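You operate a simulated robot arm through the tools that you are given. There is no shell and no other tool. Be economical: measure what you need, move in short steps, check, and stop when the job is done.

You are at the controls of a simulated two-armed robot. One attempt, no reset.

Task
Hold the small blue tray on the top of the black table steady with one hand and put the splice patch from the top of the black table in it with the other. Put the carton that says "FELT 30" from the top of the black table in the big open carton and the carton marked "eyelets" on top of the spool of red wire. Put one of the copper wire coils from the lower shelf of the short rack on top of the spool of blue wire. Put the filter mat on the window counter away on the top of the cabinet shelf. Fetch the red ring gauge from the top of the workbench and set it on the top of the silver table. Open the orange drawer, fetch the paste tin and set it in the inside of the orange drawer, then shut the drawer. Any order will do.

It is judged by the outcome, as a careful person would: the job done as asked, and still so three seconds after it is handed in. It fails if anything else is knocked over, pushed out of place, dropped, spilled or broken.

Robot
Two 7-joint arms with two-finger parallel grippers on one trunk, on a base that drives. Base frame: it is fixed to the floor where the robot stands at the start and does not move with it; the origin is under the middle of the robot, x ahead of it, y to its left, z up. Units: m, rad, N and s.
The left shoulder is at the start at [0.05, 0.161, 1.098], the right one opposite. With the tool pointing down near the work surface each hand reaches from about 0.1 to 0.66 m from the robot's upright axis, wherever it stands, measured 20 degrees to its own side. Places, roughly: big open carton (29x23 cm) [2.24, -1.38, 0.8]; clip carton, eyelet carton, felt carton [0.75, 0.25, 0.75]; copper wire coil (8x8x3 cm) [3.5, 0.7, 0.7]; filter mat (23x16x6 cm) [3.5, 10.1, 1]; inside of the orange drawer [-7.1, 6.2, 0.3]; orange drawer [-7, 6.2, 0.4]; paste tin [-3.5, 7.5, 1]; ring gauge [-7.5, 6.25, 0.75]; small blue tray (23x12x6 cm) [0.7, -0.4, 0.8]; splice patch (5x4x3 cm) [0.5, 0.1, 0.8]; spool of blue wire (10x10x8 cm) [0.5, -0.3, 0.9]; spool of red wire (10x10x8 cm) [0.8, -0.2, 0.9]; top of the cabinet shelf [-1.8, 8.8, 0.8]; top of the silver table [-3.3, 7.7, 0.8]. Payload 3.43 kg a hand.
The tool frame of a hand sits at the grasp point between the pads (the TCP): z along the fingers, y along the line on which they close. The tips reach 0.03 m beyond it. Largest opening 0.094 m; finger width 0.028, thickness 0.01; the body of the gripper, 0.05 by 0.096 m, starts 0.055 m behind the TCP.
Orientation is that of the tool frame in the base frame, as a unit quaternion [w, x, y, z]. With the fingers straight down and closing along the base's y, the tool's x points along the base's -x, its y along +y and its z along -z.

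Tools
- The arms move only by the tool jog_arm. It takes "left_deltas", "right_deltas" or both (then of equal length, played together; a hand with none holds still); each is a list of rows, each an object (a shift or turn left out is 0, a gripper value left out holds the last) with "translation": the shift along the tool's x, y, z in cm, a list of three; "rotation": the turn, a rotation vector about the tool's x, y, z in degrees, a list of three. In form: [{"translation": [x, y, z], "rotation": [wx, wy, wz]}, ...]. A call has 1 to 8 rows; each row shifts and turns the commanded pose from where the row before left it, along the tool's axes as they then stand. "left_grip" and "right_grip" are, for a hand that has rows, the opening, from 0 (shut) to 1 (fully open), set as the call begins (left out, the last holds). Each row takes 0.2 s and may step no farther than 0.05 m and 0.15 rad from the row before; otherwise, or with a gripper value out of range, the whole call is refused. A pose out of reach is approached as far as the arm can. The call stops where the force on the tool passes 40 N (or 10 N more than at its start, if that is more) or the arm is blocked; 0.2 s more then pass. The fingers move at their own pace (about 0.045 m/s each) and stop on an object; they squeeze with about 24 N. The grip force told is the motor's: it shows also when the fingers shut on nothing. Time passes only in rows, and 0.2 s behind the last, so rows that do not move let the fingers close. The reply holds the time, the measured pose of the TCP, the force on the tool along the base axes, the opening and the grip force, in the units named above and with some noise, with the torque about the TCP (base axes, N m) and any sound that the robot's microphone picked up.
- Cameras (640 x 400 px; columns grow to the right, rows downward): "scene" is now at [0.1315, -0.0059, 1.2337]; the picture's right is [-0.05, -1.00, 0.00], its down [-0.45, 0.02, -0.89] and it looks along [0.89, -0.05, -0.45] (base axes); focal length 261 px, centre (320, 200). "left" rides on the left gripper at [0.076, -0.014, -0.102] in its tool frame; the picture's right is [0.18, 0.98, 0.00], its down [-0.75, 0.14, -0.64] and it looks along [-0.63, 0.12, 0.77] (tool axes); focal length 243 px, centre (320, 200). "right" rides on the right gripper at [0.076, 0.014, -0.102] in its tool frame; the picture's right is [-0.18, 0.98, 0.00], its down [-0.75, -0.14, -0.64] and it looks along [-0.63, -0.12, 0.77] (tool axes); focal length 243 px, centre (320, 200). There is no depth. A picture from a camera that has moved, and an enlarged one, comes with that camera's place and axes in the base frame and with its lens.
- capture(camera): a new picture of that camera. The clock stands still meanwhile.
- move_column(by): slides the trunk up (or, below 0, down) by that many m; the arms and the scene camera ride with it, the base frame stays. It gives what a move gives, with no picture.
- drive_base(legs): drives the robot by 1 to 6 legs, each [ahead, left, turn to the left] in m, m and rad, along the robot's own axes; the way and the turn of a leg run together, so that a leg with both is an arc; at most 1.5 m and 3.142 rad a leg. The arms and the cameras ride along, it lands a little off, and it stops where it bumps. It gives what a move gives.
- pan_tilt(pan, tilt): turns the head with the scene camera to pan (to the left, within 1.396 rad either way) and tilt (down, from -0.506 to 1.204), counted from straight ahead of the robot. It gives what a move gives.
- inspect(camera, box): a new picture of the part [left, top, right, bottom] of that camera's present view, enlarged. The clock stands still meanwhile.
- finish_job(): hands the job in; it is judged then, once.

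Work in short steps. Places have to be worked out from the pictures, the camera data and where the tool is seen: move nearer, look again, correct. Check each grasp and each placing, and mend what went wrong. You have 483 turns and 230 pictures in all, those below and enlarged ones among them. Open the grippers and draw the arms clear of the work before you hand the job in, unless the task says otherwise; then end with one line.

The tools are called after "Call:" by a JSON object that holds its "name" and its "arguments". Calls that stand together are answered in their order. jog_arm: Moves the arms, as the interface text tells. Its arguments: {"type":"object","properties":{"left_deltas":{"type":"array"},"left_grip":{"type":"number"},"right_deltas":{"type":"array"},"right_grip":{"type":"number"}},"required":[]} The other tools are called the same way: move_column (by) slides the trunk up or down; drive_base (legs) drives the base; pan_tilt (pan, tilt) turns the head that bears the scene camera; capture (camera) takes a picture; inspect (camera, box) takes an enlarged picture of a part of a camera's view; finish_job () hands the job in.

At the start:

```text
t: 0.0
left_ee_pos: [0.4736, 0.0786, 1.1245]
left_tcp_rot: [0.0, -0.002, 1.0, 0.0]
left_ft_force: [-0.3, -0.2, -1.0]
left_torque: [0.0, -0.03, 0.0]
left_grip_width: 0.094
left_grip_force: 0.1
right_ee_pos: [0.3494, -0.212, 1.0784]
right_tcp_rot: [-0.001, 0.0, 1.0, 0.0]
right_ft_force: [0.1, 0.8, 0.2]
right_torque: [-0.03, 0.04, -0.01]
right_grip_width: 0.0942
right_grip_force: 0.1
trunk travel left (down, up): [-0.125, 0.142]
robot x, y, heading: [-0.0007, -0.0025, 0.004]
head pan, tilt: [-0.051, 0.471]
```

scene: 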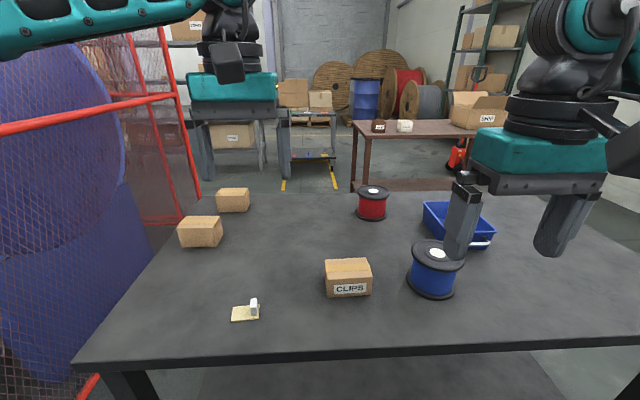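
right: 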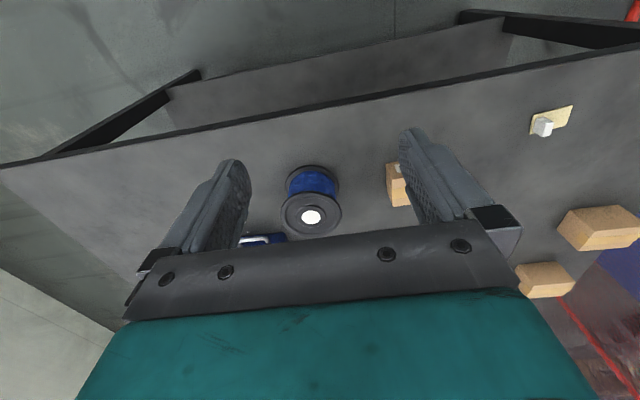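
left: 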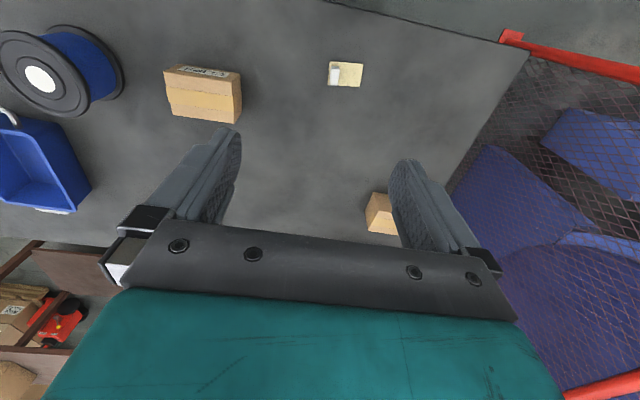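

The patch sits at about (0.58, 0.15). The two unlabelled cartons are at the left and the tray is at the right, so I'll zoom in on the table objects.

Call:
{"name": "inspect", "arguments": {"camera": "scene", "box": [160, 170, 400, 330]}}

Call:
{"name": "inspect", "arguments": {"camera": "scene", "box": [260, 60, 640, 300]}}

```text
2.50 times, centred on (280, 250) of scene
camera zoom: at [0.1315, -0.0059, 1.2337], right [-0.05, -1.0, 0.0], down [-0.45, 0.02, -0.89], along [0.89, -0.05, -0.45], focal length 653 px, centre (420, 75)
```

zoom: 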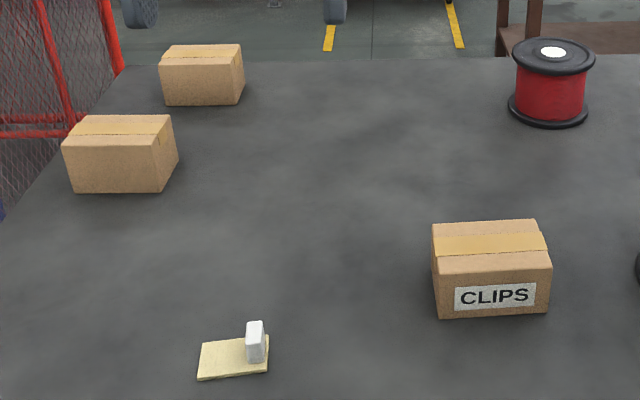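

```text
1.67 times, centred on (450, 180) of scene
camera zoom: at [0.1315, -0.0059, 1.2337], right [-0.05, -1.0, 0.0], down [-0.45, 0.02, -0.89], along [0.89, -0.05, -0.45], focal length 435 px, centre (103, 233)
```

zoom: 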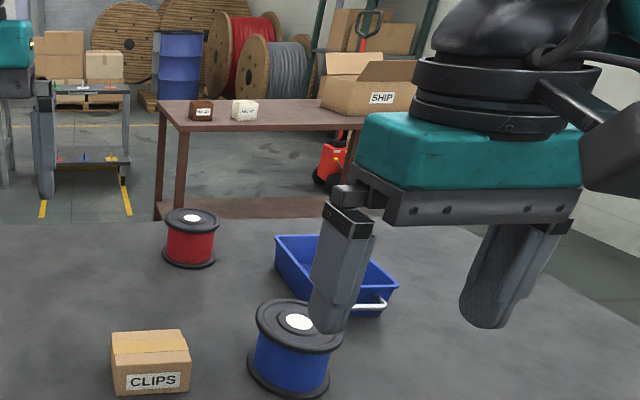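

I'll look steeply down to see the table edge relative to my base.

Call:
{"name": "pan_tilt", "arguments": {"pan": 0, "tilt": 1.2}}

Call:
{"name": "capture", "arguments": {"camera": "scene"}}

```text
t: 1.1
left_ee_pos: [0.4738, 0.0777, 1.1246]
left_tcp_rot: [0.0, -0.001, 1.0, 0.0]
left_ft_force: [-0.2, 0.5, 1.1]
left_torque: [0.01, -0.02, 0.01]
left_grip_width: 0.0936
left_grip_force: 0.1
right_ee_pos: [0.3509, -0.2119, 1.0801]
right_tcp_rot: [0.0, 0.0, 1.0, 0.001]
right_ft_force: [-1.0, -0.1, -0.4]
right_torque: [0.02, 0.03, 0.02]
right_grip_width: 0.094
right_grip_force: 0.0
trunk travel left (down, up): [-0.125, 0.142]
robot x, y, heading: [0.0014, -0.0011, -0.003]
head pan, tilt: [0.0, 1.201]
```

```text
224 pictures are left
camera scene: at [0.0961, -0.0013, 1.1774], right [0.0, -1.0, 0.0], down [-0.93, 0.0, -0.36], along [0.36, 0.0, -0.93], focal length 261 px, centre (320, 200)
```

scene: 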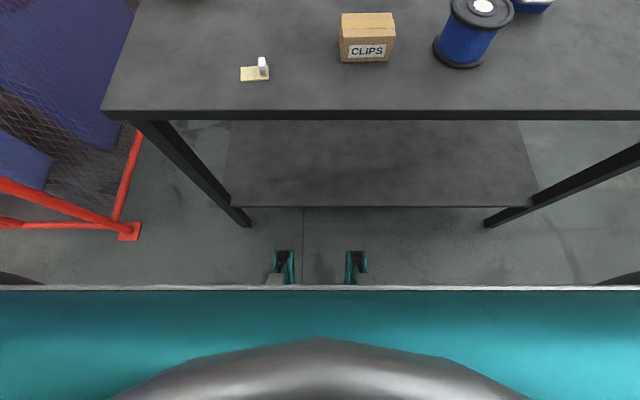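

Call:
{"name": "inspect", "arguments": {"camera": "scene", "box": [200, 180, 440, 330]}}

```text
2.67 times, centred on (320, 255) of scene
camera zoom: at [0.0961, -0.0013, 1.1774], right [0.0, -1.0, 0.0], down [-0.93, 0.0, -0.36], along [0.36, 0.0, -0.93], focal length 696 px, centre (320, 53)
```

zoom: 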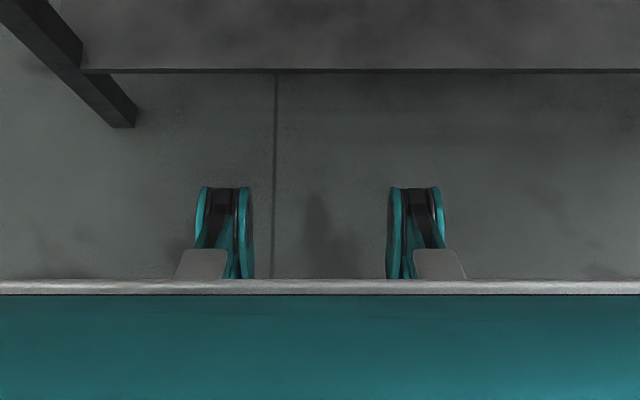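

I judge the table top to be nearer z≈0.8. I'll check the patch with the left camera to see its handle.

Call:
{"name": "inspect", "arguments": {"camera": "left", "box": [280, 30, 400, 110]}}

Call:
{"name": "pan_tilt", "arguments": {"pan": -0.3, "tilt": 0.6}}

```text
5.00 times, centred on (340, 70) of left
camera zoom: at [0.3969, 0.0629, 1.2264], right [-0.19, 0.98, 0.0], down [0.75, 0.14, 0.64], along [0.63, 0.12, -0.77], focal length 1213 px, centre (220, 850)
```

zoom: 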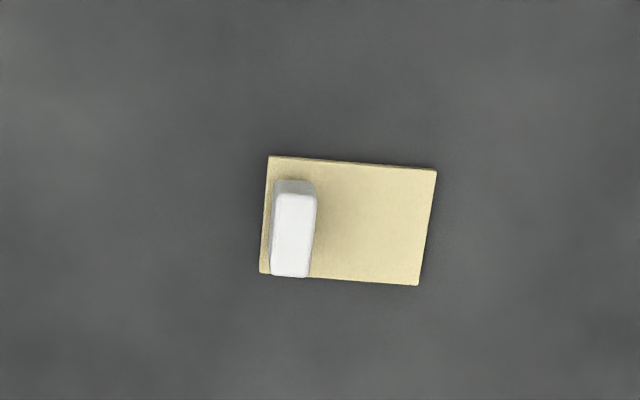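

```text
t: 2.1
left_ee_pos: [0.4742, 0.0773, 1.1249]
left_tcp_rot: [0.0, -0.001, 1.0, 0.0]
left_ft_force: [0.1, -0.5, 0.7]
left_torque: [0.0, 0.02, -0.02]
left_grip_width: 0.0941
left_grip_force: 0.0
right_ee_pos: [0.3497, -0.212, 1.0787]
right_tcp_rot: [0.0, 0.0, 1.0, 0.0]
right_ft_force: [1.0, -0.2, -0.1]
right_torque: [0.0, 0.01, 0.01]
right_grip_width: 0.0941
right_grip_force: 0.1
trunk travel left (down, up): [-0.125, 0.142]
robot x, y, heading: [0.0047, 0.0018, 0.002]
head pan, tilt: [-0.3, 0.6]
```

The table is confirmed near 0.8. The patch's lug is at about (0.485, 0.103) and closes along y. I'll lower the left hand above it to z≈0.90 and check.

Call:
{"name": "jog_arm", "arguments": {"left_deltas": [{"translation": [-1.1, 2.5, 2], "rotation": [0, 0, -5]}, {"translation": [0, 0, 5]}, {"translation": [0, 0, 5]}, {"translation": [0, 0, 5]}, {"translation": [0, 0, 5]}], "left_grip": 0.5}}

Call:
{"name": "capture", "arguments": {"camera": "left"}}

Call:
{"name": "capture", "arguments": {"camera": "scene"}}

```text
t: 3.3
left_ee_pos: [0.4851, 0.1019, 0.9045]
left_tcp_rot: [0.0, -0.045, 0.999, -0.001]
left_ft_force: [-1.0, -0.7, -0.6]
left_torque: [0.01, -0.01, 0.02]
left_grip_width: 0.0468
left_grip_force: 0.0
right_ee_pos: [0.351, -0.2118, 1.0791]
right_tcp_rot: [-0.001, 0.0, 1.0, 0.0]
right_ft_force: [0.4, -0.2, 0.2]
right_torque: [-0.02, -0.03, -0.02]
right_grip_width: 0.0941
right_grip_force: 0.0
trunk travel left (down, up): [-0.125, 0.142]
robot x, y, heading: [-0.0006, -0.0005, 0.0]
head pan, tilt: [-0.3, 0.6]
```

```text
221 pictures are left
camera left: at [0.41, 0.0807, 1.0067], right [-0.27, 0.96, 0.0], down [0.74, 0.21, 0.64], along [0.62, 0.17, -0.77], focal length 243 px, centre (320, 200)
```

left: 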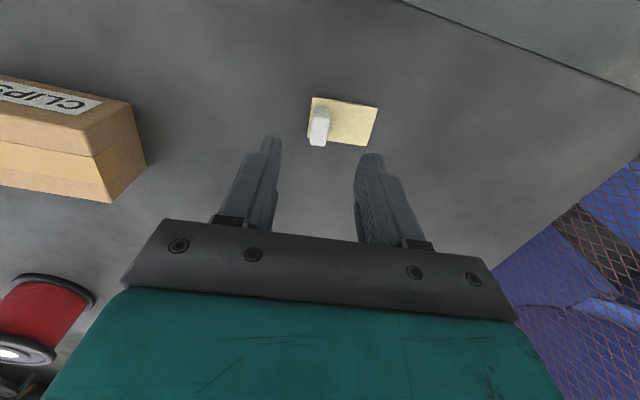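

```text
220 pictures are left
camera scene: at [0.1247, -0.0273, 1.222], right [-0.3, -0.96, 0.0], down [-0.54, 0.17, -0.82], along [0.79, -0.24, -0.57], focal length 261 px, centre (320, 200)
```

scene: 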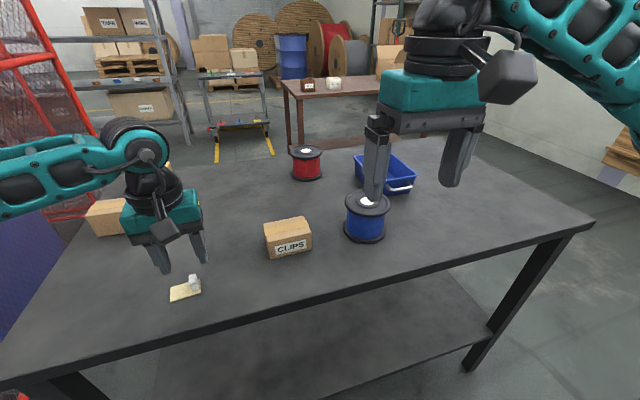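

The lug is directly below the TCP, at (0.487, 0.101). I'll lower to z≈0.836 and close.

Call:
{"name": "jog_arm", "arguments": {"left_deltas": [{"translation": [-0.2, 0, 3.5]}, {"translation": [0, 0, 3.2]}]}}

Call:
{"name": "capture", "arguments": {"camera": "left"}}

```text
t: 3.9
left_ee_pos: [0.4884, 0.1028, 0.8534]
left_tcp_rot: [0.004, -0.044, 0.999, -0.003]
left_ft_force: [-9.6, 0.7, 16.4]
left_torque: [0.48, 0.41, 0.21]
left_grip_width: 0.0481
left_grip_force: 0.4
right_ee_pos: [0.3499, -0.2117, 1.0799]
right_tcp_rot: [0.001, 0.0, 1.0, 0.001]
right_ft_force: [0.4, -0.5, 0.3]
right_torque: [0.01, 0.02, -0.03]
right_grip_width: 0.0939
right_grip_force: 0.0
trunk travel left (down, up): [-0.125, 0.142]
robot x, y, heading: [0.0001, -0.0007, -0.001]
head pan, tilt: [-0.3, 0.6]
stopped in row 2 (left hand): the force on the tool passed its limit (the readings are from after the stop); the commanded pose is now the measured one
```

```text
219 pictures are left
camera left: at [0.4121, 0.0803, 0.9553], right [-0.27, 0.96, -0.01], down [0.73, 0.21, 0.65], along [0.62, 0.17, -0.76], focal length 243 px, centre (320, 200)
```

left: 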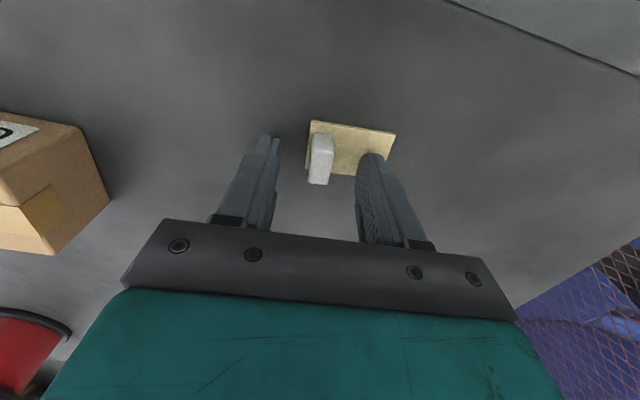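

The fingertips touched at TCP z≈0.853, so the table is at about z≈0.82. I'll raise slightly and close on the lug.

Call:
{"name": "jog_arm", "arguments": {"left_deltas": [{"translation": [0, 0, -0.4]}]}}

Call:
{"name": "jog_arm", "arguments": {"left_deltas": [{}, {}, {}, {}], "left_grip": 0}}

Call:
{"name": "jog_arm", "arguments": {"left_deltas": [{"translation": [0, 0, -2]}, {"translation": [0, 0, -5]}, {"translation": [0, 0, -5]}]}}

Call:
{"name": "capture", "arguments": {"camera": "left"}}

```text
t: 4.3
left_ee_pos: [0.4895, 0.1012, 0.8537]
left_tcp_rot: [0.003, -0.045, 0.999, -0.003]
left_ft_force: [-1.2, 0.8, 2.6]
left_torque: [0.09, 0.08, 0.02]
left_grip_width: 0.0472
left_grip_force: 0.2
right_ee_pos: [0.35, -0.2123, 1.0784]
right_tcp_rot: [0.0, 0.0, 1.0, 0.0]
right_ft_force: [-0.7, 0.3, 0.1]
right_torque: [0.03, -0.01, 0.0]
right_grip_width: 0.0942
right_grip_force: 0.0
trunk travel left (down, up): [-0.125, 0.142]
robot x, y, heading: [-0.0022, 0.0022, 0.0]
head pan, tilt: [-0.3, 0.6]
```

```text
t: 5.3
left_ee_pos: [0.4891, 0.1012, 0.8542]
left_tcp_rot: [0.003, -0.045, 0.999, -0.003]
left_ft_force: [-0.3, 0.2, 0.6]
left_torque: [0.05, 0.0, -0.01]
left_grip_width: 0.0102
left_grip_force: 24.2
right_ee_pos: [0.35, -0.2119, 1.0781]
right_tcp_rot: [0.0, 0.0, 1.0, -0.001]
right_ft_force: [0.5, -0.2, 0.1]
right_torque: [0.01, 0.03, -0.02]
right_grip_width: 0.0939
right_grip_force: 0.1
trunk travel left (down, up): [-0.125, 0.142]
robot x, y, heading: [-0.0039, 0.0006, -0.007]
head pan, tilt: [-0.3, 0.6]
```

```text
t: 6.1
left_ee_pos: [0.4866, 0.103, 0.9744]
left_tcp_rot: [0.003, -0.045, 0.999, -0.003]
left_ft_force: [-0.3, 0.3, -0.2]
left_torque: [0.01, -0.02, 0.01]
left_grip_width: 0.0105
left_grip_force: 24.4
right_ee_pos: [0.3502, -0.2123, 1.079]
right_tcp_rot: [-0.001, 0.0, 1.0, 0.0]
right_ft_force: [0.1, 0.1, 0.5]
right_torque: [0.0, -0.01, -0.01]
right_grip_width: 0.0941
right_grip_force: 0.0
trunk travel left (down, up): [-0.125, 0.142]
robot x, y, heading: [0.0012, 0.0032, 0.001]
head pan, tilt: [-0.3, 0.6]
```

```text
218 pictures are left
camera left: at [0.4113, 0.0814, 1.0763], right [-0.27, 0.96, -0.01], down [0.73, 0.21, 0.65], along [0.62, 0.17, -0.76], focal length 243 px, centre (320, 200)
```

left: 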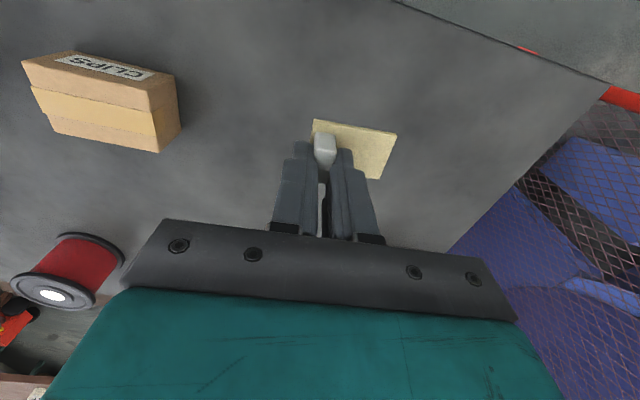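

The patch is held (width 10 mm). I'll raise the left hand, then slide the base right and slightly ahead to bring the tray within reach.

Call:
{"name": "jog_arm", "arguments": {"left_deltas": [{"translation": [0, 0, -4]}, {"translation": [0, 0, -4]}]}}

Call:
{"name": "drive_base", "arguments": {"legs": [[0, -0.25, 0], [0.06, 0, 0]]}}

Call:
{"name": "capture", "arguments": {"camera": "scene"}}

Call:
{"name": "capture", "arguments": {"camera": "right"}}

```text
t: 6.7
left_ee_pos: [0.4875, 0.1034, 1.0541]
left_tcp_rot: [0.004, -0.045, 0.999, -0.002]
left_ft_force: [-0.6, 0.4, 0.5]
left_torque: [-0.01, 0.02, -0.01]
left_grip_width: 0.0106
left_grip_force: 24.1
right_ee_pos: [0.3517, -0.212, 1.0791]
right_tcp_rot: [0.0, -0.001, 1.0, 0.001]
right_ft_force: [0.7, -0.5, -0.7]
right_torque: [0.02, 0.0, 0.0]
right_grip_width: 0.0939
right_grip_force: 0.0
trunk travel left (down, up): [-0.125, 0.142]
robot x, y, heading: [-0.0012, 0.0005, 0.0]
head pan, tilt: [-0.3, 0.6]
```

```text
t: 9.1
left_ee_pos: [0.5476, -0.1473, 1.0525]
left_tcp_rot: [0.004, -0.043, 0.999, -0.002]
left_ft_force: [-0.3, 0.8, -0.6]
left_torque: [0.03, 0.03, 0.0]
left_grip_width: 0.0102
left_grip_force: 24.4
right_ee_pos: [0.4102, -0.4621, 1.0785]
right_tcp_rot: [0.0, 0.001, 1.0, -0.001]
right_ft_force: [0.2, -0.4, -0.2]
right_torque: [0.02, 0.06, 0.01]
right_grip_width: 0.0939
right_grip_force: 0.3
trunk travel left (down, up): [-0.125, 0.142]
robot x, y, heading: [0.0607, -0.2479, 0.003]
head pan, tilt: [-0.3, 0.6]
```

```text
217 pictures are left
camera scene: at [0.1841, -0.2777, 1.2219], right [-0.3, -0.95, 0.0], down [-0.54, 0.17, -0.82], along [0.79, -0.25, -0.57], focal length 261 px, centre (320, 200)
```

scene: 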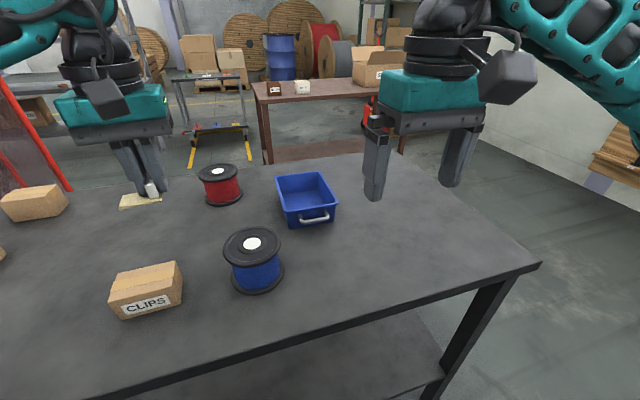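

```text
216 pictures are left
camera right: at [0.3328, -0.4483, 1.1799], right [0.19, 0.98, 0.0], down [0.75, -0.14, 0.64], along [0.63, -0.12, -0.77], focal length 243 px, centre (320, 200)
```

right: 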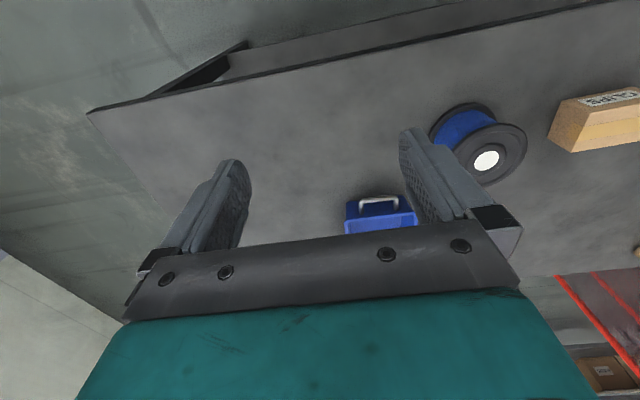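

The tray spans about x .64–.80 and y −.345…−.465, with its handle toward me. I'll shift the base right another 0.17 m so both arms can reach it comfortably.

Call:
{"name": "drive_base", "arguments": {"legs": [[0, -0.17, 0]]}}

Call:
{"name": "pan_tilt", "arguments": {"pan": 0, "tilt": 0.7}}

Call:
{"name": "capture", "arguments": {"camera": "scene"}}

```text
t: 10.6
left_ee_pos: [0.5473, -0.3186, 1.0556]
left_tcp_rot: [0.004, -0.043, 0.999, -0.002]
left_ft_force: [0.4, -0.3, -0.1]
left_torque: [0.0, 0.0, -0.01]
left_grip_width: 0.0107
left_grip_force: 24.1
right_ee_pos: [0.4087, -0.6333, 1.0779]
right_tcp_rot: [0.0, 0.0, 1.0, 0.001]
right_ft_force: [-0.8, -1.1, 0.2]
right_torque: [0.0, -0.01, 0.01]
right_grip_width: 0.0939
right_grip_force: 0.1
trunk travel left (down, up): [-0.125, 0.142]
robot x, y, heading: [0.0596, -0.4177, 0.002]
head pan, tilt: [-0.3, 0.6]
```

```text
t: 11.4
left_ee_pos: [0.5453, -0.3177, 1.0539]
left_tcp_rot: [0.003, -0.044, 0.999, -0.003]
left_ft_force: [0.4, 0.2, 0.2]
left_torque: [0.03, -0.01, 0.01]
left_grip_width: 0.0103
left_grip_force: 23.2
right_ee_pos: [0.4088, -0.633, 1.0792]
right_tcp_rot: [0.0, 0.001, 1.0, 0.0]
right_ft_force: [-0.4, -0.1, 0.7]
right_torque: [0.02, 0.0, 0.0]
right_grip_width: 0.0939
right_grip_force: 0.1
trunk travel left (down, up): [-0.125, 0.142]
robot x, y, heading: [0.0583, -0.4222, 0.001]
head pan, tilt: [0.0, 0.7]
```

```text
215 pictures are left
camera scene: at [0.1837, -0.4213, 1.2134], right [0.0, -1.0, 0.0], down [-0.64, 0.0, -0.77], along [0.77, 0.0, -0.64], focal length 261 px, centre (320, 200)
```

scene: 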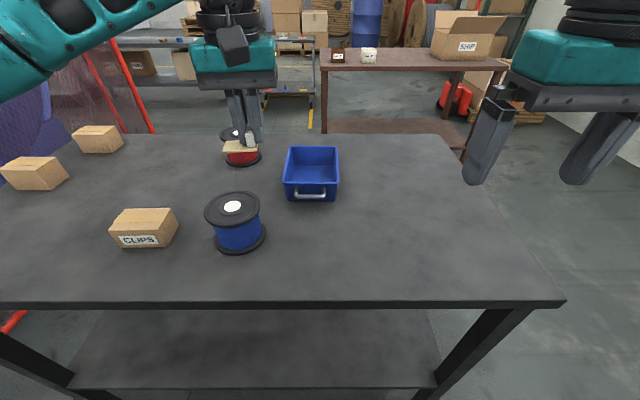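

The tray rim is at about x .65–.80, y −.34…−.467, z≈.885. I'll bring the right hand above the right wall, tilted 32° forward, to grip that wall.

Call:
{"name": "jog_arm", "arguments": {"right_deltas": [{"translation": [-3.5, 2.37, 1]}, {"translation": [-3.5, 2.37, 1]}, {"translation": [-3.5, 2.37, 1]}, {"translation": [-3.5, 2.37, 1]}, {"translation": [-3.5, 2.37, 1]}, {"translation": [-3.5, 2.37, 1]}, {"translation": [-3.5, 2.37, 1]}], "right_grip": 0.7}}

Call:
{"name": "jog_arm", "arguments": {"right_deltas": [{"rotation": [0, -8, 0]}, {"rotation": [0, -8, 0]}, {"rotation": [0, -8, 0]}, {"rotation": [0, -8, 0]}]}}

Call:
{"name": "capture", "arguments": {"camera": "scene"}}

Call:
{"name": "capture", "arguments": {"camera": "right"}}

```text
t: 13.0
left_ee_pos: [0.5462, -0.317, 1.0545]
left_tcp_rot: [0.004, -0.043, 0.999, -0.003]
left_ft_force: [0.3, -0.4, -0.3]
left_torque: [-0.05, 0.02, -0.02]
left_grip_width: 0.0103
left_grip_force: 24.1
right_ee_pos: [0.6547, -0.4661, 1.009]
right_tcp_rot: [0.001, 0.0, 1.0, -0.001]
right_ft_force: [0.2, 0.4, 0.6]
right_torque: [-0.01, 0.03, -0.02]
right_grip_width: 0.0657
right_grip_force: 0.0
trunk travel left (down, up): [-0.125, 0.142]
robot x, y, heading: [0.0584, -0.4194, -0.005]
head pan, tilt: [0.0, 0.7]
```

```text
t: 14.0
left_ee_pos: [0.546, -0.3175, 1.0544]
left_tcp_rot: [0.004, -0.044, 0.999, -0.003]
left_ft_force: [-0.4, 0.5, -0.3]
left_torque: [0.01, 0.01, 0.0]
left_grip_width: 0.0106
left_grip_force: 23.9
right_ee_pos: [0.653, -0.4672, 1.0092]
right_tcp_rot: [0.276, 0.001, 0.961, 0.001]
right_ft_force: [0.0, 0.7, 0.8]
right_torque: [0.0, -0.01, 0.03]
right_grip_width: 0.0659
right_grip_force: 0.1
trunk travel left (down, up): [-0.125, 0.142]
robot x, y, heading: [0.0559, -0.421, -0.002]
head pan, tilt: [0.0, 0.7]
```

```text
214 pictures are left
camera scene: at [0.1836, -0.4213, 1.2134], right [0.0, -1.0, 0.0], down [-0.64, 0.0, -0.77], along [0.77, 0.0, -0.64], focal length 261 px, centre (320, 200)
```

scene: 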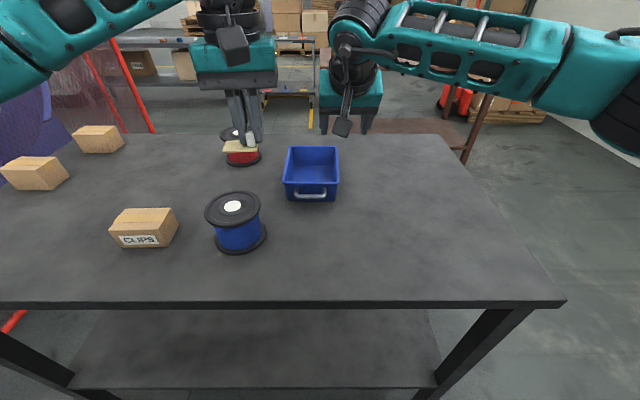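

```text
213 pictures are left
camera right: at [0.534, -0.4527, 1.0545], right [0.16, 0.98, 0.1], down [0.3, -0.14, 0.94], along [0.94, -0.12, -0.31], focal length 243 px, centre (320, 200)
```

right: 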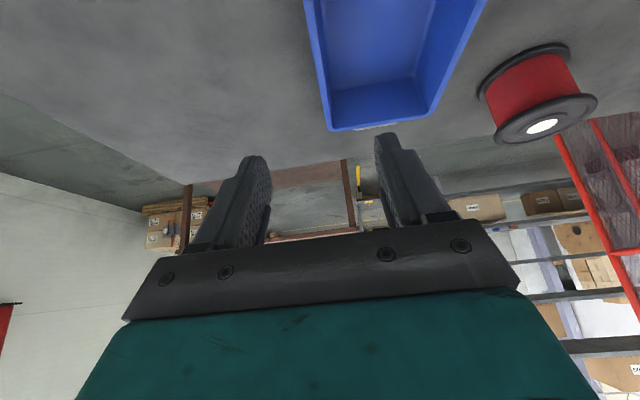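

The right wall is at y≈−.466 and the hand is aligned with it. I'll descend along a path to (.675, −.467, .885).

Call:
{"name": "jog_arm", "arguments": {"right_deltas": [{"translation": [1.18, 0, 2.9]}, {"translation": [1.18, 0, 2.9]}, {"translation": [1.18, 0, 2.9]}, {"translation": [1.0, 0, 2.5]}]}}

Call:
{"name": "capture", "arguments": {"camera": "right"}}

Call:
{"name": "inspect", "arguments": {"camera": "scene", "box": [240, 120, 400, 220]}}

```text
t: 15.0
left_ee_pos: [0.5466, -0.3176, 1.0554]
left_tcp_rot: [0.004, -0.044, 0.999, -0.002]
left_ft_force: [0.1, -0.7, 0.6]
left_torque: [0.01, -0.02, 0.01]
left_grip_width: 0.0106
left_grip_force: 24.3
right_ee_pos: [0.6756, -0.4669, 0.8891]
right_tcp_rot: [0.275, 0.002, 0.961, 0.001]
right_ft_force: [0.0, -0.2, 0.6]
right_torque: [-0.01, 0.02, -0.02]
right_grip_width: 0.0657
right_grip_force: 0.0
trunk travel left (down, up): [-0.125, 0.142]
robot x, y, heading: [0.0575, -0.4209, -0.004]
head pan, tilt: [0.0, 0.7]
```

```text
212 pictures are left
camera right: at [0.5556, -0.452, 0.9349], right [0.16, 0.98, 0.1], down [0.3, -0.14, 0.94], along [0.94, -0.12, -0.32], focal length 243 px, centre (320, 200)
```

right: 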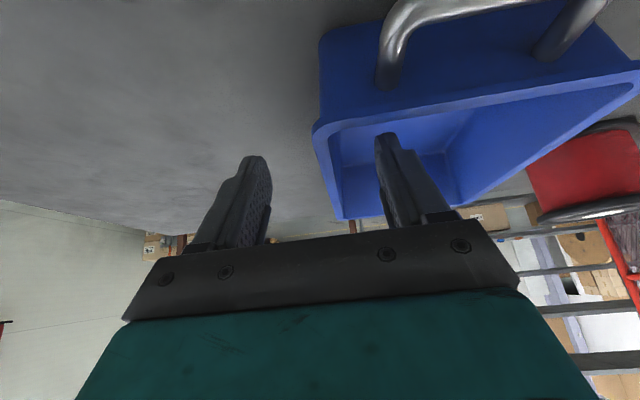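

```text
4.00 times, centred on (320, 170) of scene
camera zoom: at [0.1838, -0.4212, 1.2134], right [0.0, -1.0, 0.0], down [-0.64, 0.0, -0.76], along [0.76, 0.0, -0.64], focal length 1044 px, centre (320, 320)
```

zoom: 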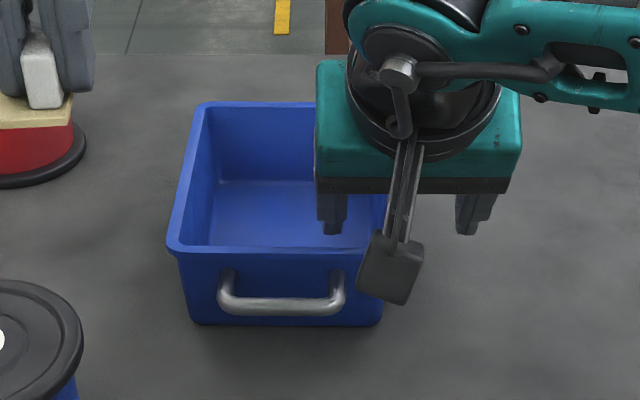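

The wall is between the fingers. I'll close the right gripper on it.

Call:
{"name": "jog_arm", "arguments": {"right_deltas": [{}, {}, {}, {}, {}], "right_grip": 0}}

Call:
{"name": "inspect", "arguments": {"camera": "scene", "box": [240, 120, 400, 220]}}

```text
t: 16.2
left_ee_pos: [0.5457, -0.3175, 1.0546]
left_tcp_rot: [0.004, -0.044, 0.999, -0.003]
left_ft_force: [-0.3, 0.1, 0.8]
left_torque: [-0.02, 0.01, -0.03]
left_grip_width: 0.0104
left_grip_force: 23.4
right_ee_pos: [0.6747, -0.4665, 0.8911]
right_tcp_rot: [0.277, 0.001, 0.961, 0.0]
right_ft_force: [-1.9, 0.0, 3.9]
right_torque: [0.53, 0.1, 0.29]
right_grip_width: 0.0037
right_grip_force: 23.6
trunk travel left (down, up): [-0.125, 0.142]
robot x, y, heading: [0.057, -0.4174, -0.006]
head pan, tilt: [0.0, 0.7]
```

```text
4.00 times, centred on (320, 170) of scene
camera zoom: at [0.1831, -0.4213, 1.2135], right [0.0, -1.0, 0.0], down [-0.64, 0.0, -0.77], along [0.77, 0.0, -0.64], focal length 1044 px, centre (320, 320)
```

zoom: 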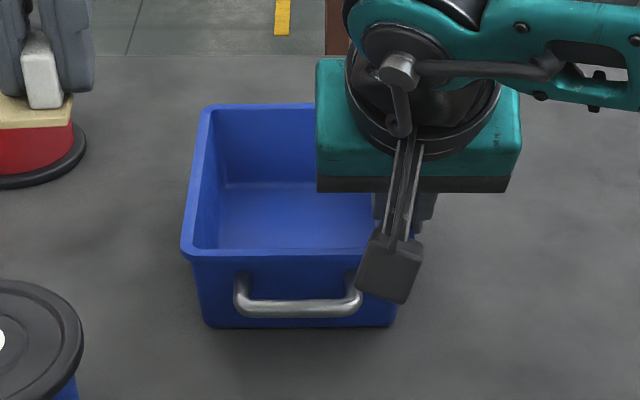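

The tray is gripped (4 mm wall). I'll turn the left hand 95° so its camera points away from the right hand and the patch lies lengthwise.

Call:
{"name": "jog_arm", "arguments": {"left_deltas": [{"rotation": [0, 0, 8]}, {"rotation": [0, 0, 8]}, {"rotation": [0, 0, 8]}, {"rotation": [0, 0, 8]}, {"rotation": [0, 0, 8]}, {"rotation": [0, 0, 8]}, {"rotation": [0, 0, 8]}, {"rotation": [0, 0, 8]}]}}

Call:
{"name": "jog_arm", "arguments": {"left_deltas": [{"rotation": [0, 0, 8]}, {"rotation": [0, 0, 8]}, {"rotation": [0, 0, 8]}, {"rotation": [0, 0, 7]}]}}

Call:
{"name": "capture", "arguments": {"camera": "scene"}}

```text
t: 18.0
left_ee_pos: [0.5166, -0.3095, 1.0546]
left_tcp_rot: [0.007, 0.488, 0.873, 0.001]
left_ft_force: [0.0, 0.4, -0.5]
left_torque: [-0.03, -0.03, -0.03]
left_grip_width: 0.0106
left_grip_force: 24.4
left hand out of reach, approached as far as the arm can: row 8
right_ee_pos: [0.6754, -0.4675, 0.8906]
right_tcp_rot: [0.276, 0.001, 0.961, 0.0]
right_ft_force: [-1.2, -0.4, 3.5]
right_torque: [0.57, -0.24, 0.18]
right_grip_width: 0.0041
right_grip_force: 24.0
trunk travel left (down, up): [-0.125, 0.142]
robot x, y, heading: [0.0607, -0.4225, 0.002]
head pan, tilt: [0.0, 0.7]
```

```text
t: 19.0
left_ee_pos: [0.3895, -0.3897, 1.0487]
left_tcp_rot: [0.005, 0.706, 0.708, 0.002]
left_ft_force: [0.2, 0.2, -0.3]
left_torque: [-0.02, -0.01, 0.01]
left_grip_width: 0.0105
left_grip_force: 23.8
left hand out of reach, approached as far as the arm can: row 1, 2, 3, 4
right_ee_pos: [0.6755, -0.468, 0.8915]
right_tcp_rot: [0.276, 0.002, 0.961, 0.0]
right_ft_force: [-2.1, -3.0, 6.4]
right_torque: [0.51, -0.22, 0.07]
right_grip_width: 0.0037
right_grip_force: 24.1
trunk travel left (down, up): [-0.125, 0.142]
robot x, y, heading: [0.0551, -0.4185, -0.0]
head pan, tilt: [0.0, 0.7]
```

```text
209 pictures are left
camera scene: at [0.1831, -0.4215, 1.2135], right [0.0, -1.0, 0.0], down [-0.64, 0.0, -0.77], along [0.77, 0.0, -0.64], focal length 261 px, centre (320, 200)
```

scene: 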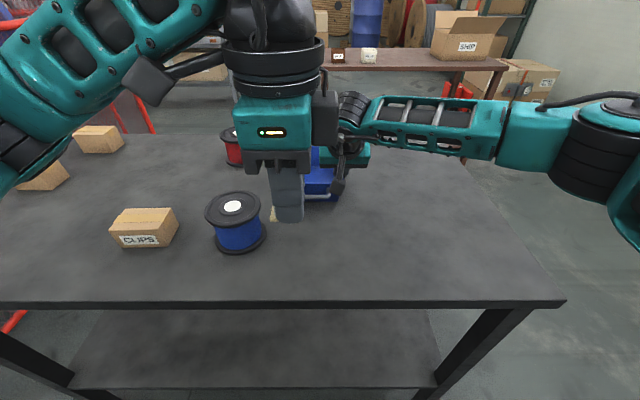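

A 90° yaw is out of reach for the left arm, so I'll go back to a yaw of about 18°. I'll also have the right hand lean back further so it clears the space for the left.

Call:
{"name": "jog_arm", "arguments": {"left_deltas": [{"rotation": [0, 0, -8]}, {"rotation": [0, 0, -8]}, {"rotation": [0, 0, -8]}, {"rotation": [0, 0, -8]}, {"rotation": [0, 0, -8]}, {"rotation": [0, 0, -8]}, {"rotation": [0, 0, -8]}, {"rotation": [0, 0, -8]}]}}

Call:
{"name": "jog_arm", "arguments": {"right_deltas": [{}, {}, {}], "right_grip": 0.5}}

Call:
{"name": "jog_arm", "arguments": {"right_deltas": [{"rotation": [0, -7, 0]}, {"rotation": [0, -7, 0]}, {"rotation": [0, -7, 0]}]}}

Call:
{"name": "capture", "arguments": {"camera": "scene"}}

```text
t: 20.8
left_ee_pos: [0.3916, -0.3894, 1.0485]
left_tcp_rot: [0.005, 0.224, 0.975, -0.003]
left_ft_force: [-0.4, 0.0, -0.2]
left_torque: [0.01, 0.01, 0.05]
left_grip_width: 0.0105
left_grip_force: 23.8
right_ee_pos: [0.674, -0.4663, 0.8897]
right_tcp_rot: [0.277, 0.001, 0.961, 0.0]
right_ft_force: [-0.7, -2.5, 6.3]
right_torque: [0.46, 0.03, 0.0]
right_grip_width: 0.0036
right_grip_force: 24.0
trunk travel left (down, up): [-0.125, 0.142]
robot x, y, heading: [0.0581, -0.4225, -0.005]
head pan, tilt: [0.0, 0.7]
```

```text
t: 21.6
left_ee_pos: [0.3923, -0.3883, 1.0479]
left_tcp_rot: [0.004, 0.225, 0.974, -0.002]
left_ft_force: [-0.3, -0.4, 0.1]
left_torque: [-0.02, 0.0, 0.02]
left_grip_width: 0.0105
left_grip_force: 24.0
right_ee_pos: [0.6761, -0.4676, 0.8905]
right_tcp_rot: [0.276, 0.0, 0.961, 0.0]
right_ft_force: [-0.4, -0.5, 0.2]
right_torque: [-0.04, 0.02, 0.0]
right_grip_width: 0.0469
right_grip_force: 0.1
trunk travel left (down, up): [-0.125, 0.142]
robot x, y, heading: [0.0585, -0.4223, -0.002]
head pan, tilt: [0.0, 0.7]
```

```text
t: 22.4
left_ee_pos: [0.3916, -0.3892, 1.0486]
left_tcp_rot: [0.004, 0.225, 0.974, -0.002]
left_ft_force: [0.1, 0.2, -0.2]
left_torque: [0.03, -0.01, 0.03]
left_grip_width: 0.0105
left_grip_force: 23.7
right_ee_pos: [0.6757, -0.4668, 0.8903]
right_tcp_rot: [0.447, 0.002, 0.895, -0.001]
right_ft_force: [-0.3, 0.2, -0.5]
right_torque: [-0.01, 0.01, 0.03]
right_grip_width: 0.0472
right_grip_force: 0.0
trunk travel left (down, up): [-0.125, 0.142]
robot x, y, heading: [0.0604, -0.4185, -0.001]
head pan, tilt: [0.0, 0.7]
```

```text
208 pictures are left
camera scene: at [0.1837, -0.4213, 1.2134], right [0.0, -1.0, 0.0], down [-0.64, 0.0, -0.76], along [0.76, 0.0, -0.64], focal length 261 px, centre (320, 200)
```

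scene: 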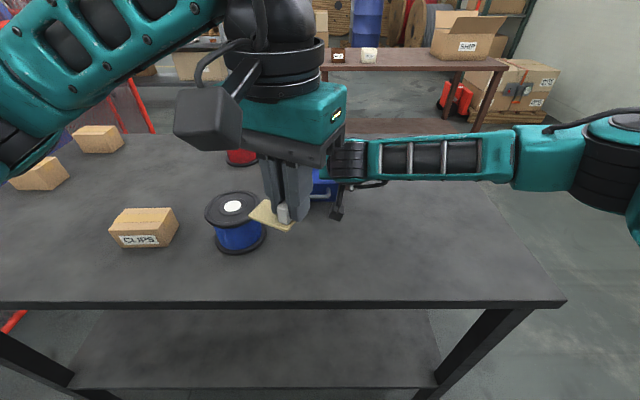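

The right hand now leans 53°. I'll close it on the wall again.

Call:
{"name": "jog_arm", "arguments": {"right_deltas": [{}, {}, {}, {}], "right_grip": 0}}

Call:
{"name": "jog_arm", "arguments": {"left_deltas": [{"translation": [0, 0, -3], "rotation": [0, 0, -6]}, {"translation": [-4.2, 1.8, 0]}, {"translation": [-4.2, 1.8, 0]}, {"translation": [-4.2, 1.8, 0]}, {"translation": [-4.2, 1.8, 0]}]}}

Call:
{"name": "capture", "arguments": {"camera": "scene"}}

```text
t: 23.4
left_ee_pos: [0.3915, -0.3894, 1.0488]
left_tcp_rot: [0.004, 0.225, 0.974, -0.002]
left_ft_force: [0.9, -0.4, 0.2]
left_torque: [0.02, -0.03, -0.02]
left_grip_width: 0.0107
left_grip_force: 24.2
right_ee_pos: [0.6755, -0.468, 0.8898]
right_tcp_rot: [0.446, 0.001, 0.895, 0.0]
right_ft_force: [-0.5, -0.1, -0.3]
right_torque: [-0.04, -0.11, 0.01]
right_grip_width: 0.0073
right_grip_force: 23.8
trunk travel left (down, up): [-0.125, 0.142]
robot x, y, heading: [0.0567, -0.4177, -0.002]
head pan, tilt: [0.0, 0.7]
```

```text
t: 24.6
left_ee_pos: [0.5744, -0.3794, 1.0788]
left_tcp_rot: [0.004, 0.175, 0.985, -0.001]
left_ft_force: [0.1, 0.2, -0.6]
left_torque: [-0.01, -0.02, -0.02]
left_grip_width: 0.0103
left_grip_force: 24.0
right_ee_pos: [0.675, -0.4669, 0.8891]
right_tcp_rot: [0.446, 0.001, 0.895, 0.0]
right_ft_force: [-0.2, -0.8, -0.3]
right_torque: [0.05, 0.03, 0.0]
right_grip_width: 0.0068
right_grip_force: 24.2
trunk travel left (down, up): [-0.125, 0.142]
robot x, y, heading: [0.0616, -0.4212, -0.002]
head pan, tilt: [0.0, 0.7]
```

```text
207 pictures are left
camera scene: at [0.1838, -0.4214, 1.2133], right [0.0, -1.0, 0.0], down [-0.64, 0.0, -0.76], along [0.76, 0.0, -0.64], focal length 261 px, centre (320, 200)
```

scene: 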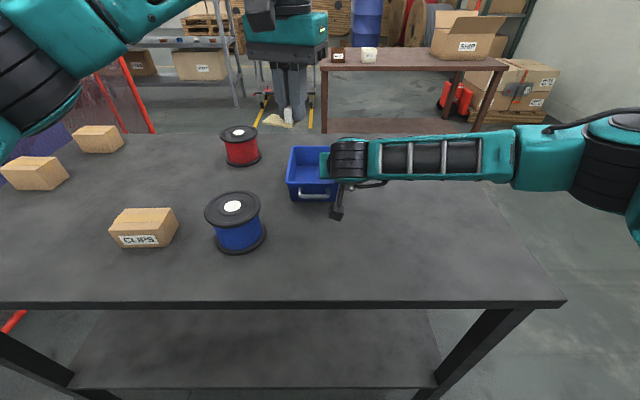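

The right hand holds the wall. I'll test whether the left can reach over the tray at (.735, −.41, 1.0).

Call:
{"name": "jog_arm", "arguments": {"left_deltas": [{"translation": [-4.0, 0.65, 1.5]}, {"translation": [-4.0, 0.65, 1.5]}, {"translation": [-4.0, 0.65, 1.5]}, {"translation": [-4.0, 0.65, 1.5]}]}}

Call:
{"name": "capture", "arguments": {"camera": "scene"}}

Call:
{"name": "capture", "arguments": {"camera": "left"}}

```text
t: 25.6
left_ee_pos: [0.6615, -0.3875, 1.0352]
left_tcp_rot: [0.006, 0.175, 0.985, -0.002]
left_ft_force: [0.2, 0.6, -0.1]
left_torque: [0.0, 0.01, -0.01]
left_grip_width: 0.0107
left_grip_force: 24.4
left hand out of reach, approached as far as the arm can: row 3, 4
right_ee_pos: [0.6748, -0.4667, 0.8893]
right_tcp_rot: [0.446, 0.001, 0.895, -0.001]
right_ft_force: [0.0, -0.1, -0.6]
right_torque: [0.04, 0.07, 0.0]
right_grip_width: 0.0071
right_grip_force: 24.4
trunk travel left (down, up): [-0.125, 0.142]
robot x, y, heading: [0.0564, -0.4192, -0.003]
head pan, tilt: [0.0, 0.7]
```

```text
206 pictures are left
camera scene: at [0.1837, -0.4208, 1.2134], right [0.0, -1.0, 0.0], down [-0.64, 0.0, -0.76], along [0.76, 0.0, -0.64], focal length 261 px, centre (320, 200)
```

scene: 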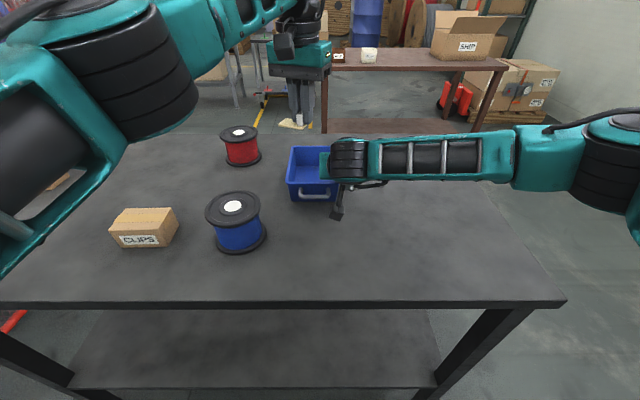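

```text
205 pictures are left
camera left: at [0.584, -0.3756, 1.1363], right [0.16, 0.99, 0.0], down [0.75, -0.12, 0.65], along [0.64, -0.11, -0.76], focal length 243 px, centre (320, 200)
```

left: 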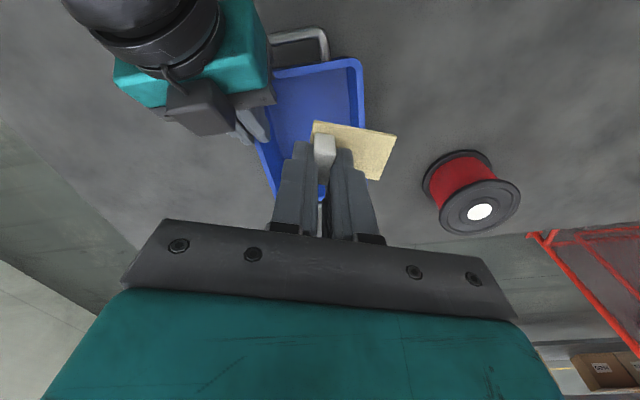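

The arm is at its vertical reach limit. I'll lean the left hand forward 16° and lower toward (.71, −.405, .93).

Call:
{"name": "jog_arm", "arguments": {"left_deltas": [{"rotation": [0, -8, 0]}, {"rotation": [0, -8, 0]}, {"translation": [-0.7, 0, 3.8]}, {"translation": [-0.7, 0, 3.8]}, {"translation": [-0.7, 0, 3.8]}]}}

Call:
{"name": "inspect", "arguments": {"camera": "scene", "box": [220, 100, 420, 225]}}

Call:
{"name": "capture", "arguments": {"camera": "left"}}

```text
t: 26.8
left_ee_pos: [0.7111, -0.4058, 0.93]
left_tcp_rot: [0.142, 0.171, 0.975, -0.026]
left_ft_force: [0.2, 0.3, 0.4]
left_torque: [0.02, 0.0, 0.06]
left_grip_width: 0.0104
left_grip_force: 24.1
right_ee_pos: [0.674, -0.467, 0.8898]
right_tcp_rot: [0.446, 0.001, 0.895, 0.0]
right_ft_force: [-0.5, 0.0, 0.3]
right_torque: [0.0, 0.07, 0.02]
right_grip_width: 0.0071
right_grip_force: 24.0
trunk travel left (down, up): [-0.125, 0.142]
robot x, y, heading: [0.0581, -0.419, 0.003]
head pan, tilt: [0.0, 0.7]
```

```text
3.20 times, centred on (320, 162) of scene
camera zoom: at [0.1838, -0.4214, 1.2134], right [0.0, -1.0, 0.0], down [-0.64, 0.0, -0.76], along [0.76, 0.0, -0.64], focal length 835 px, centre (320, 320)
```

zoom: 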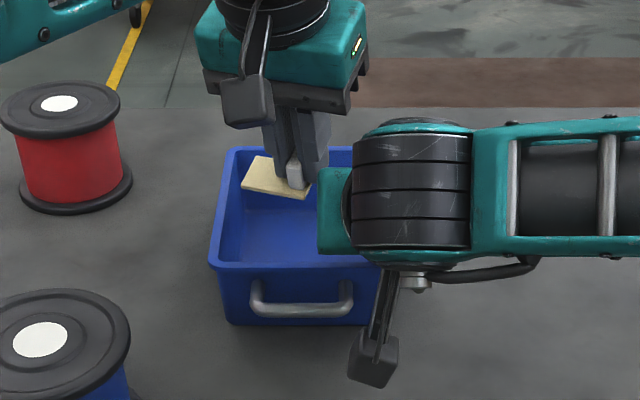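

```text
203 pictures are left
camera left: at [0.6102, -0.3857, 1.0076], right [0.17, 0.98, -0.05], down [0.56, -0.05, 0.83], along [0.81, -0.17, -0.56], focal length 243 px, centre (320, 200)
```

left: 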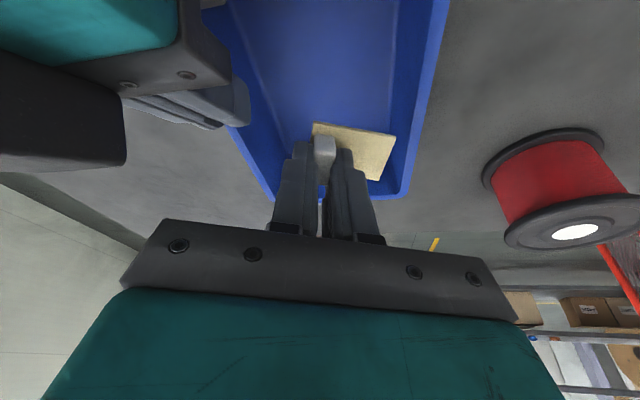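

The patch is over the tray interior and clear of the right hand. I'll lower straight down and shift 5 mm right.

Call:
{"name": "jog_arm", "arguments": {"left_deltas": [{"translation": [0.6, -0.25, 2.4]}, {"translation": [0.5, -0.25, 2.0]}]}}

Call:
{"name": "capture", "arguments": {"camera": "left"}}

Call:
{"name": "inspect", "arguments": {"camera": "scene", "box": [220, 100, 420, 225]}}

```text
t: 27.4
left_ee_pos: [0.7128, -0.4114, 0.8854]
left_tcp_rot: [0.142, 0.172, 0.974, -0.026]
left_ft_force: [-0.2, 1.0, 0.6]
left_torque: [0.0, 0.05, 0.0]
left_grip_width: 0.0104
left_grip_force: 23.8
right_ee_pos: [0.6739, -0.4667, 0.8892]
right_tcp_rot: [0.446, 0.002, 0.895, -0.001]
right_ft_force: [-0.1, 0.2, -1.2]
right_torque: [0.02, -0.01, -0.01]
right_grip_width: 0.0069
right_grip_force: 23.7
trunk travel left (down, up): [-0.125, 0.142]
robot x, y, heading: [0.0595, -0.4204, -0.004]
head pan, tilt: [0.0, 0.7]
```

```text
202 pictures are left
camera left: at [0.6108, -0.3912, 0.9625], right [0.17, 0.98, -0.05], down [0.56, -0.05, 0.83], along [0.81, -0.17, -0.56], focal length 243 px, centre (320, 200)
```

left: 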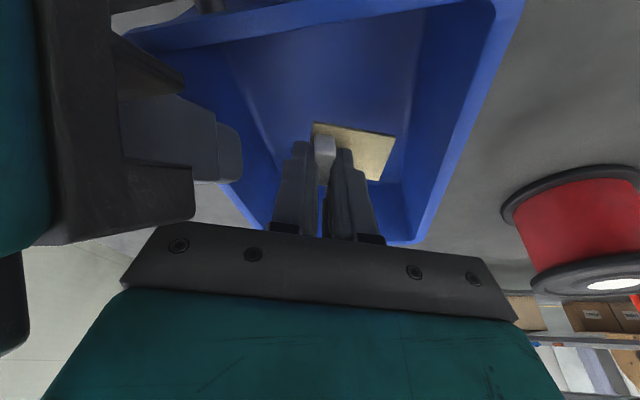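

```text
3.20 times, centred on (320, 162) of scene
camera zoom: at [0.1837, -0.4213, 1.2134], right [0.0, -1.0, 0.0], down [-0.64, 0.0, -0.76], along [0.76, 0.0, -0.64], focal length 835 px, centre (320, 320)
```

zoom: 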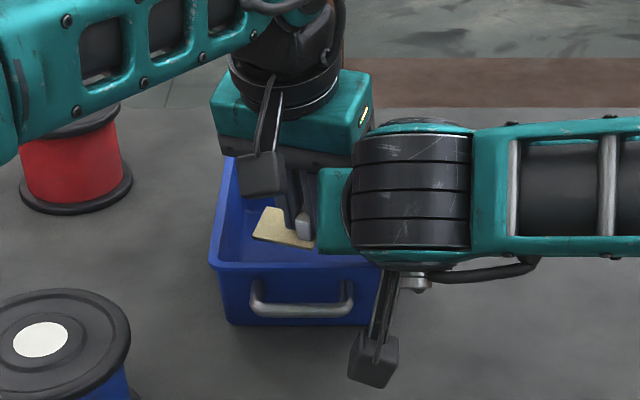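

There's still a gap to the tray floor, so I'll lower by a further 2 cm in small steps.

Call:
{"name": "jog_arm", "arguments": {"left_deltas": [{"translation": [0.18, 0, 0.7]}, {"translation": [0.18, 0, 0.7]}, {"translation": [0.13, 0, 0.5]}]}}

Call:
{"name": "capture", "arguments": {"camera": "left"}}

```text
t: 28.2
left_ee_pos: [0.7123, -0.4127, 0.866]
left_tcp_rot: [0.14, 0.173, 0.974, -0.027]
left_ft_force: [0.9, -0.3, -0.2]
left_torque: [0.01, 0.0, 0.01]
left_grip_width: 0.0101
left_grip_force: 24.2
right_ee_pos: [0.6753, -0.468, 0.8901]
right_tcp_rot: [0.447, 0.002, 0.895, -0.001]
right_ft_force: [0.9, 0.8, 0.4]
right_torque: [0.02, -0.02, -0.02]
right_grip_width: 0.0069
right_grip_force: 23.7
trunk travel left (down, up): [-0.125, 0.142]
robot x, y, heading: [0.0571, -0.4176, -0.001]
head pan, tilt: [0.0, 0.7]
```

```text
200 pictures are left
camera left: at [0.6112, -0.392, 0.9427], right [0.17, 0.98, -0.05], down [0.56, -0.05, 0.83], along [0.81, -0.17, -0.56], focal length 243 px, centre (320, 200)
```

left: 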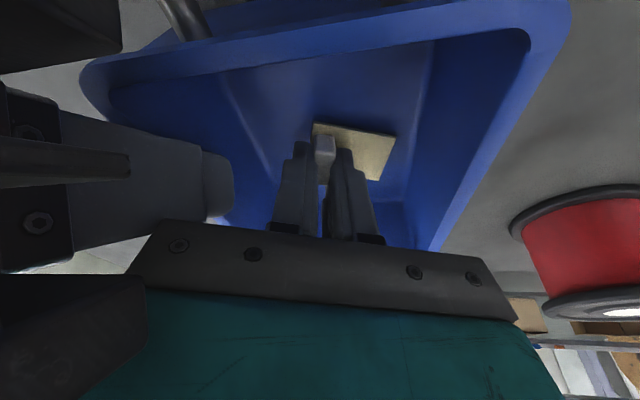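

Call:
{"name": "jog_arm", "arguments": {"left_deltas": [{"translation": [0.08, 0.1, 0.35]}, {"translation": [0.08, 0, 0.35]}]}}

```text
t: 28.8
left_ee_pos: [0.7146, -0.4118, 0.862]
left_tcp_rot: [0.143, 0.173, 0.974, -0.027]
left_ft_force: [-4.5, -1.5, 16.5]
left_torque: [0.21, 0.29, 0.09]
left_grip_width: 0.0102
left_grip_force: 24.0
right_ee_pos: [0.6744, -0.466, 0.889]
right_tcp_rot: [0.446, 0.001, 0.895, 0.0]
right_ft_force: [4.8, 1.8, -5.4]
right_torque: [0.05, -0.39, -0.05]
right_grip_width: 0.0067
right_grip_force: 24.3
trunk travel left (down, up): [-0.125, 0.142]
robot x, y, heading: [0.0564, -0.4203, -0.0]
head pan, tilt: [0.0, 0.7]
```

The patch has touched the tray floor. I'll open the left slightly, then back off upward along the tool axis.

Call:
{"name": "jog_arm", "arguments": {"left_deltas": [{}, {}], "left_grip": 0.28}}

Call:
{"name": "jog_arm", "arguments": {"left_deltas": [{"translation": [0, 0, -2]}, {"translation": [0, 0, -4]}, {"translation": [0, 0, -4]}]}}

Call:
{"name": "capture", "arguments": {"camera": "left"}}

```text
t: 29.4
left_ee_pos: [0.713, -0.4126, 0.8591]
left_tcp_rot: [0.143, 0.172, 0.974, -0.026]
left_ft_force: [-0.3, -4.4, 9.6]
left_torque: [0.0, -0.03, -0.05]
left_grip_width: 0.0241
left_grip_force: 0.2
right_ee_pos: [0.6733, -0.468, 0.8886]
right_tcp_rot: [0.446, 0.001, 0.895, 0.0]
right_ft_force: [-0.4, 1.2, -2.2]
right_torque: [0.02, 0.08, -0.02]
right_grip_width: 0.007
right_grip_force: 24.2
trunk travel left (down, up): [-0.125, 0.142]
robot x, y, heading: [0.0563, -0.4193, -0.0]
head pan, tilt: [0.0, 0.7]
```

```text
t: 30.2
left_ee_pos: [0.6857, -0.4021, 0.9554]
left_tcp_rot: [0.142, 0.172, 0.974, -0.027]
left_ft_force: [0.0, -0.5, -0.4]
left_torque: [0.02, -0.02, -0.01]
left_grip_width: 0.0266
left_grip_force: 0.0
right_ee_pos: [0.6736, -0.4686, 0.8902]
right_tcp_rot: [0.447, 0.001, 0.895, 0.0]
right_ft_force: [0.1, -0.4, 0.4]
right_torque: [0.0, 0.17, 0.02]
right_grip_width: 0.007
right_grip_force: 23.7
trunk travel left (down, up): [-0.125, 0.142]
robot x, y, heading: [0.0573, -0.4198, -0.003]
head pan, tilt: [0.0, 0.7]
```

```text
199 pictures are left
camera left: at [0.5847, -0.3803, 1.0319], right [0.17, 0.98, -0.05], down [0.56, -0.05, 0.83], along [0.81, -0.17, -0.56], focal length 243 px, centre (320, 200)
```

left: 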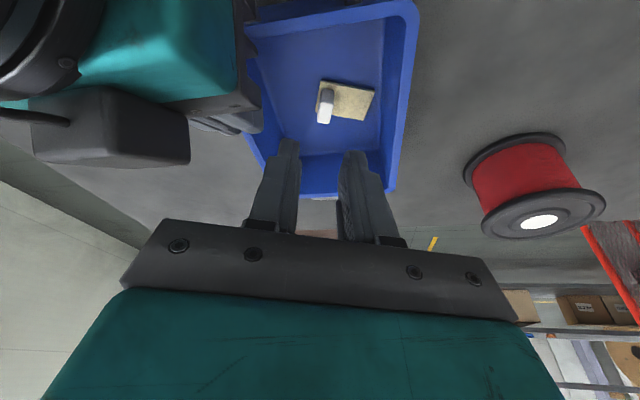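

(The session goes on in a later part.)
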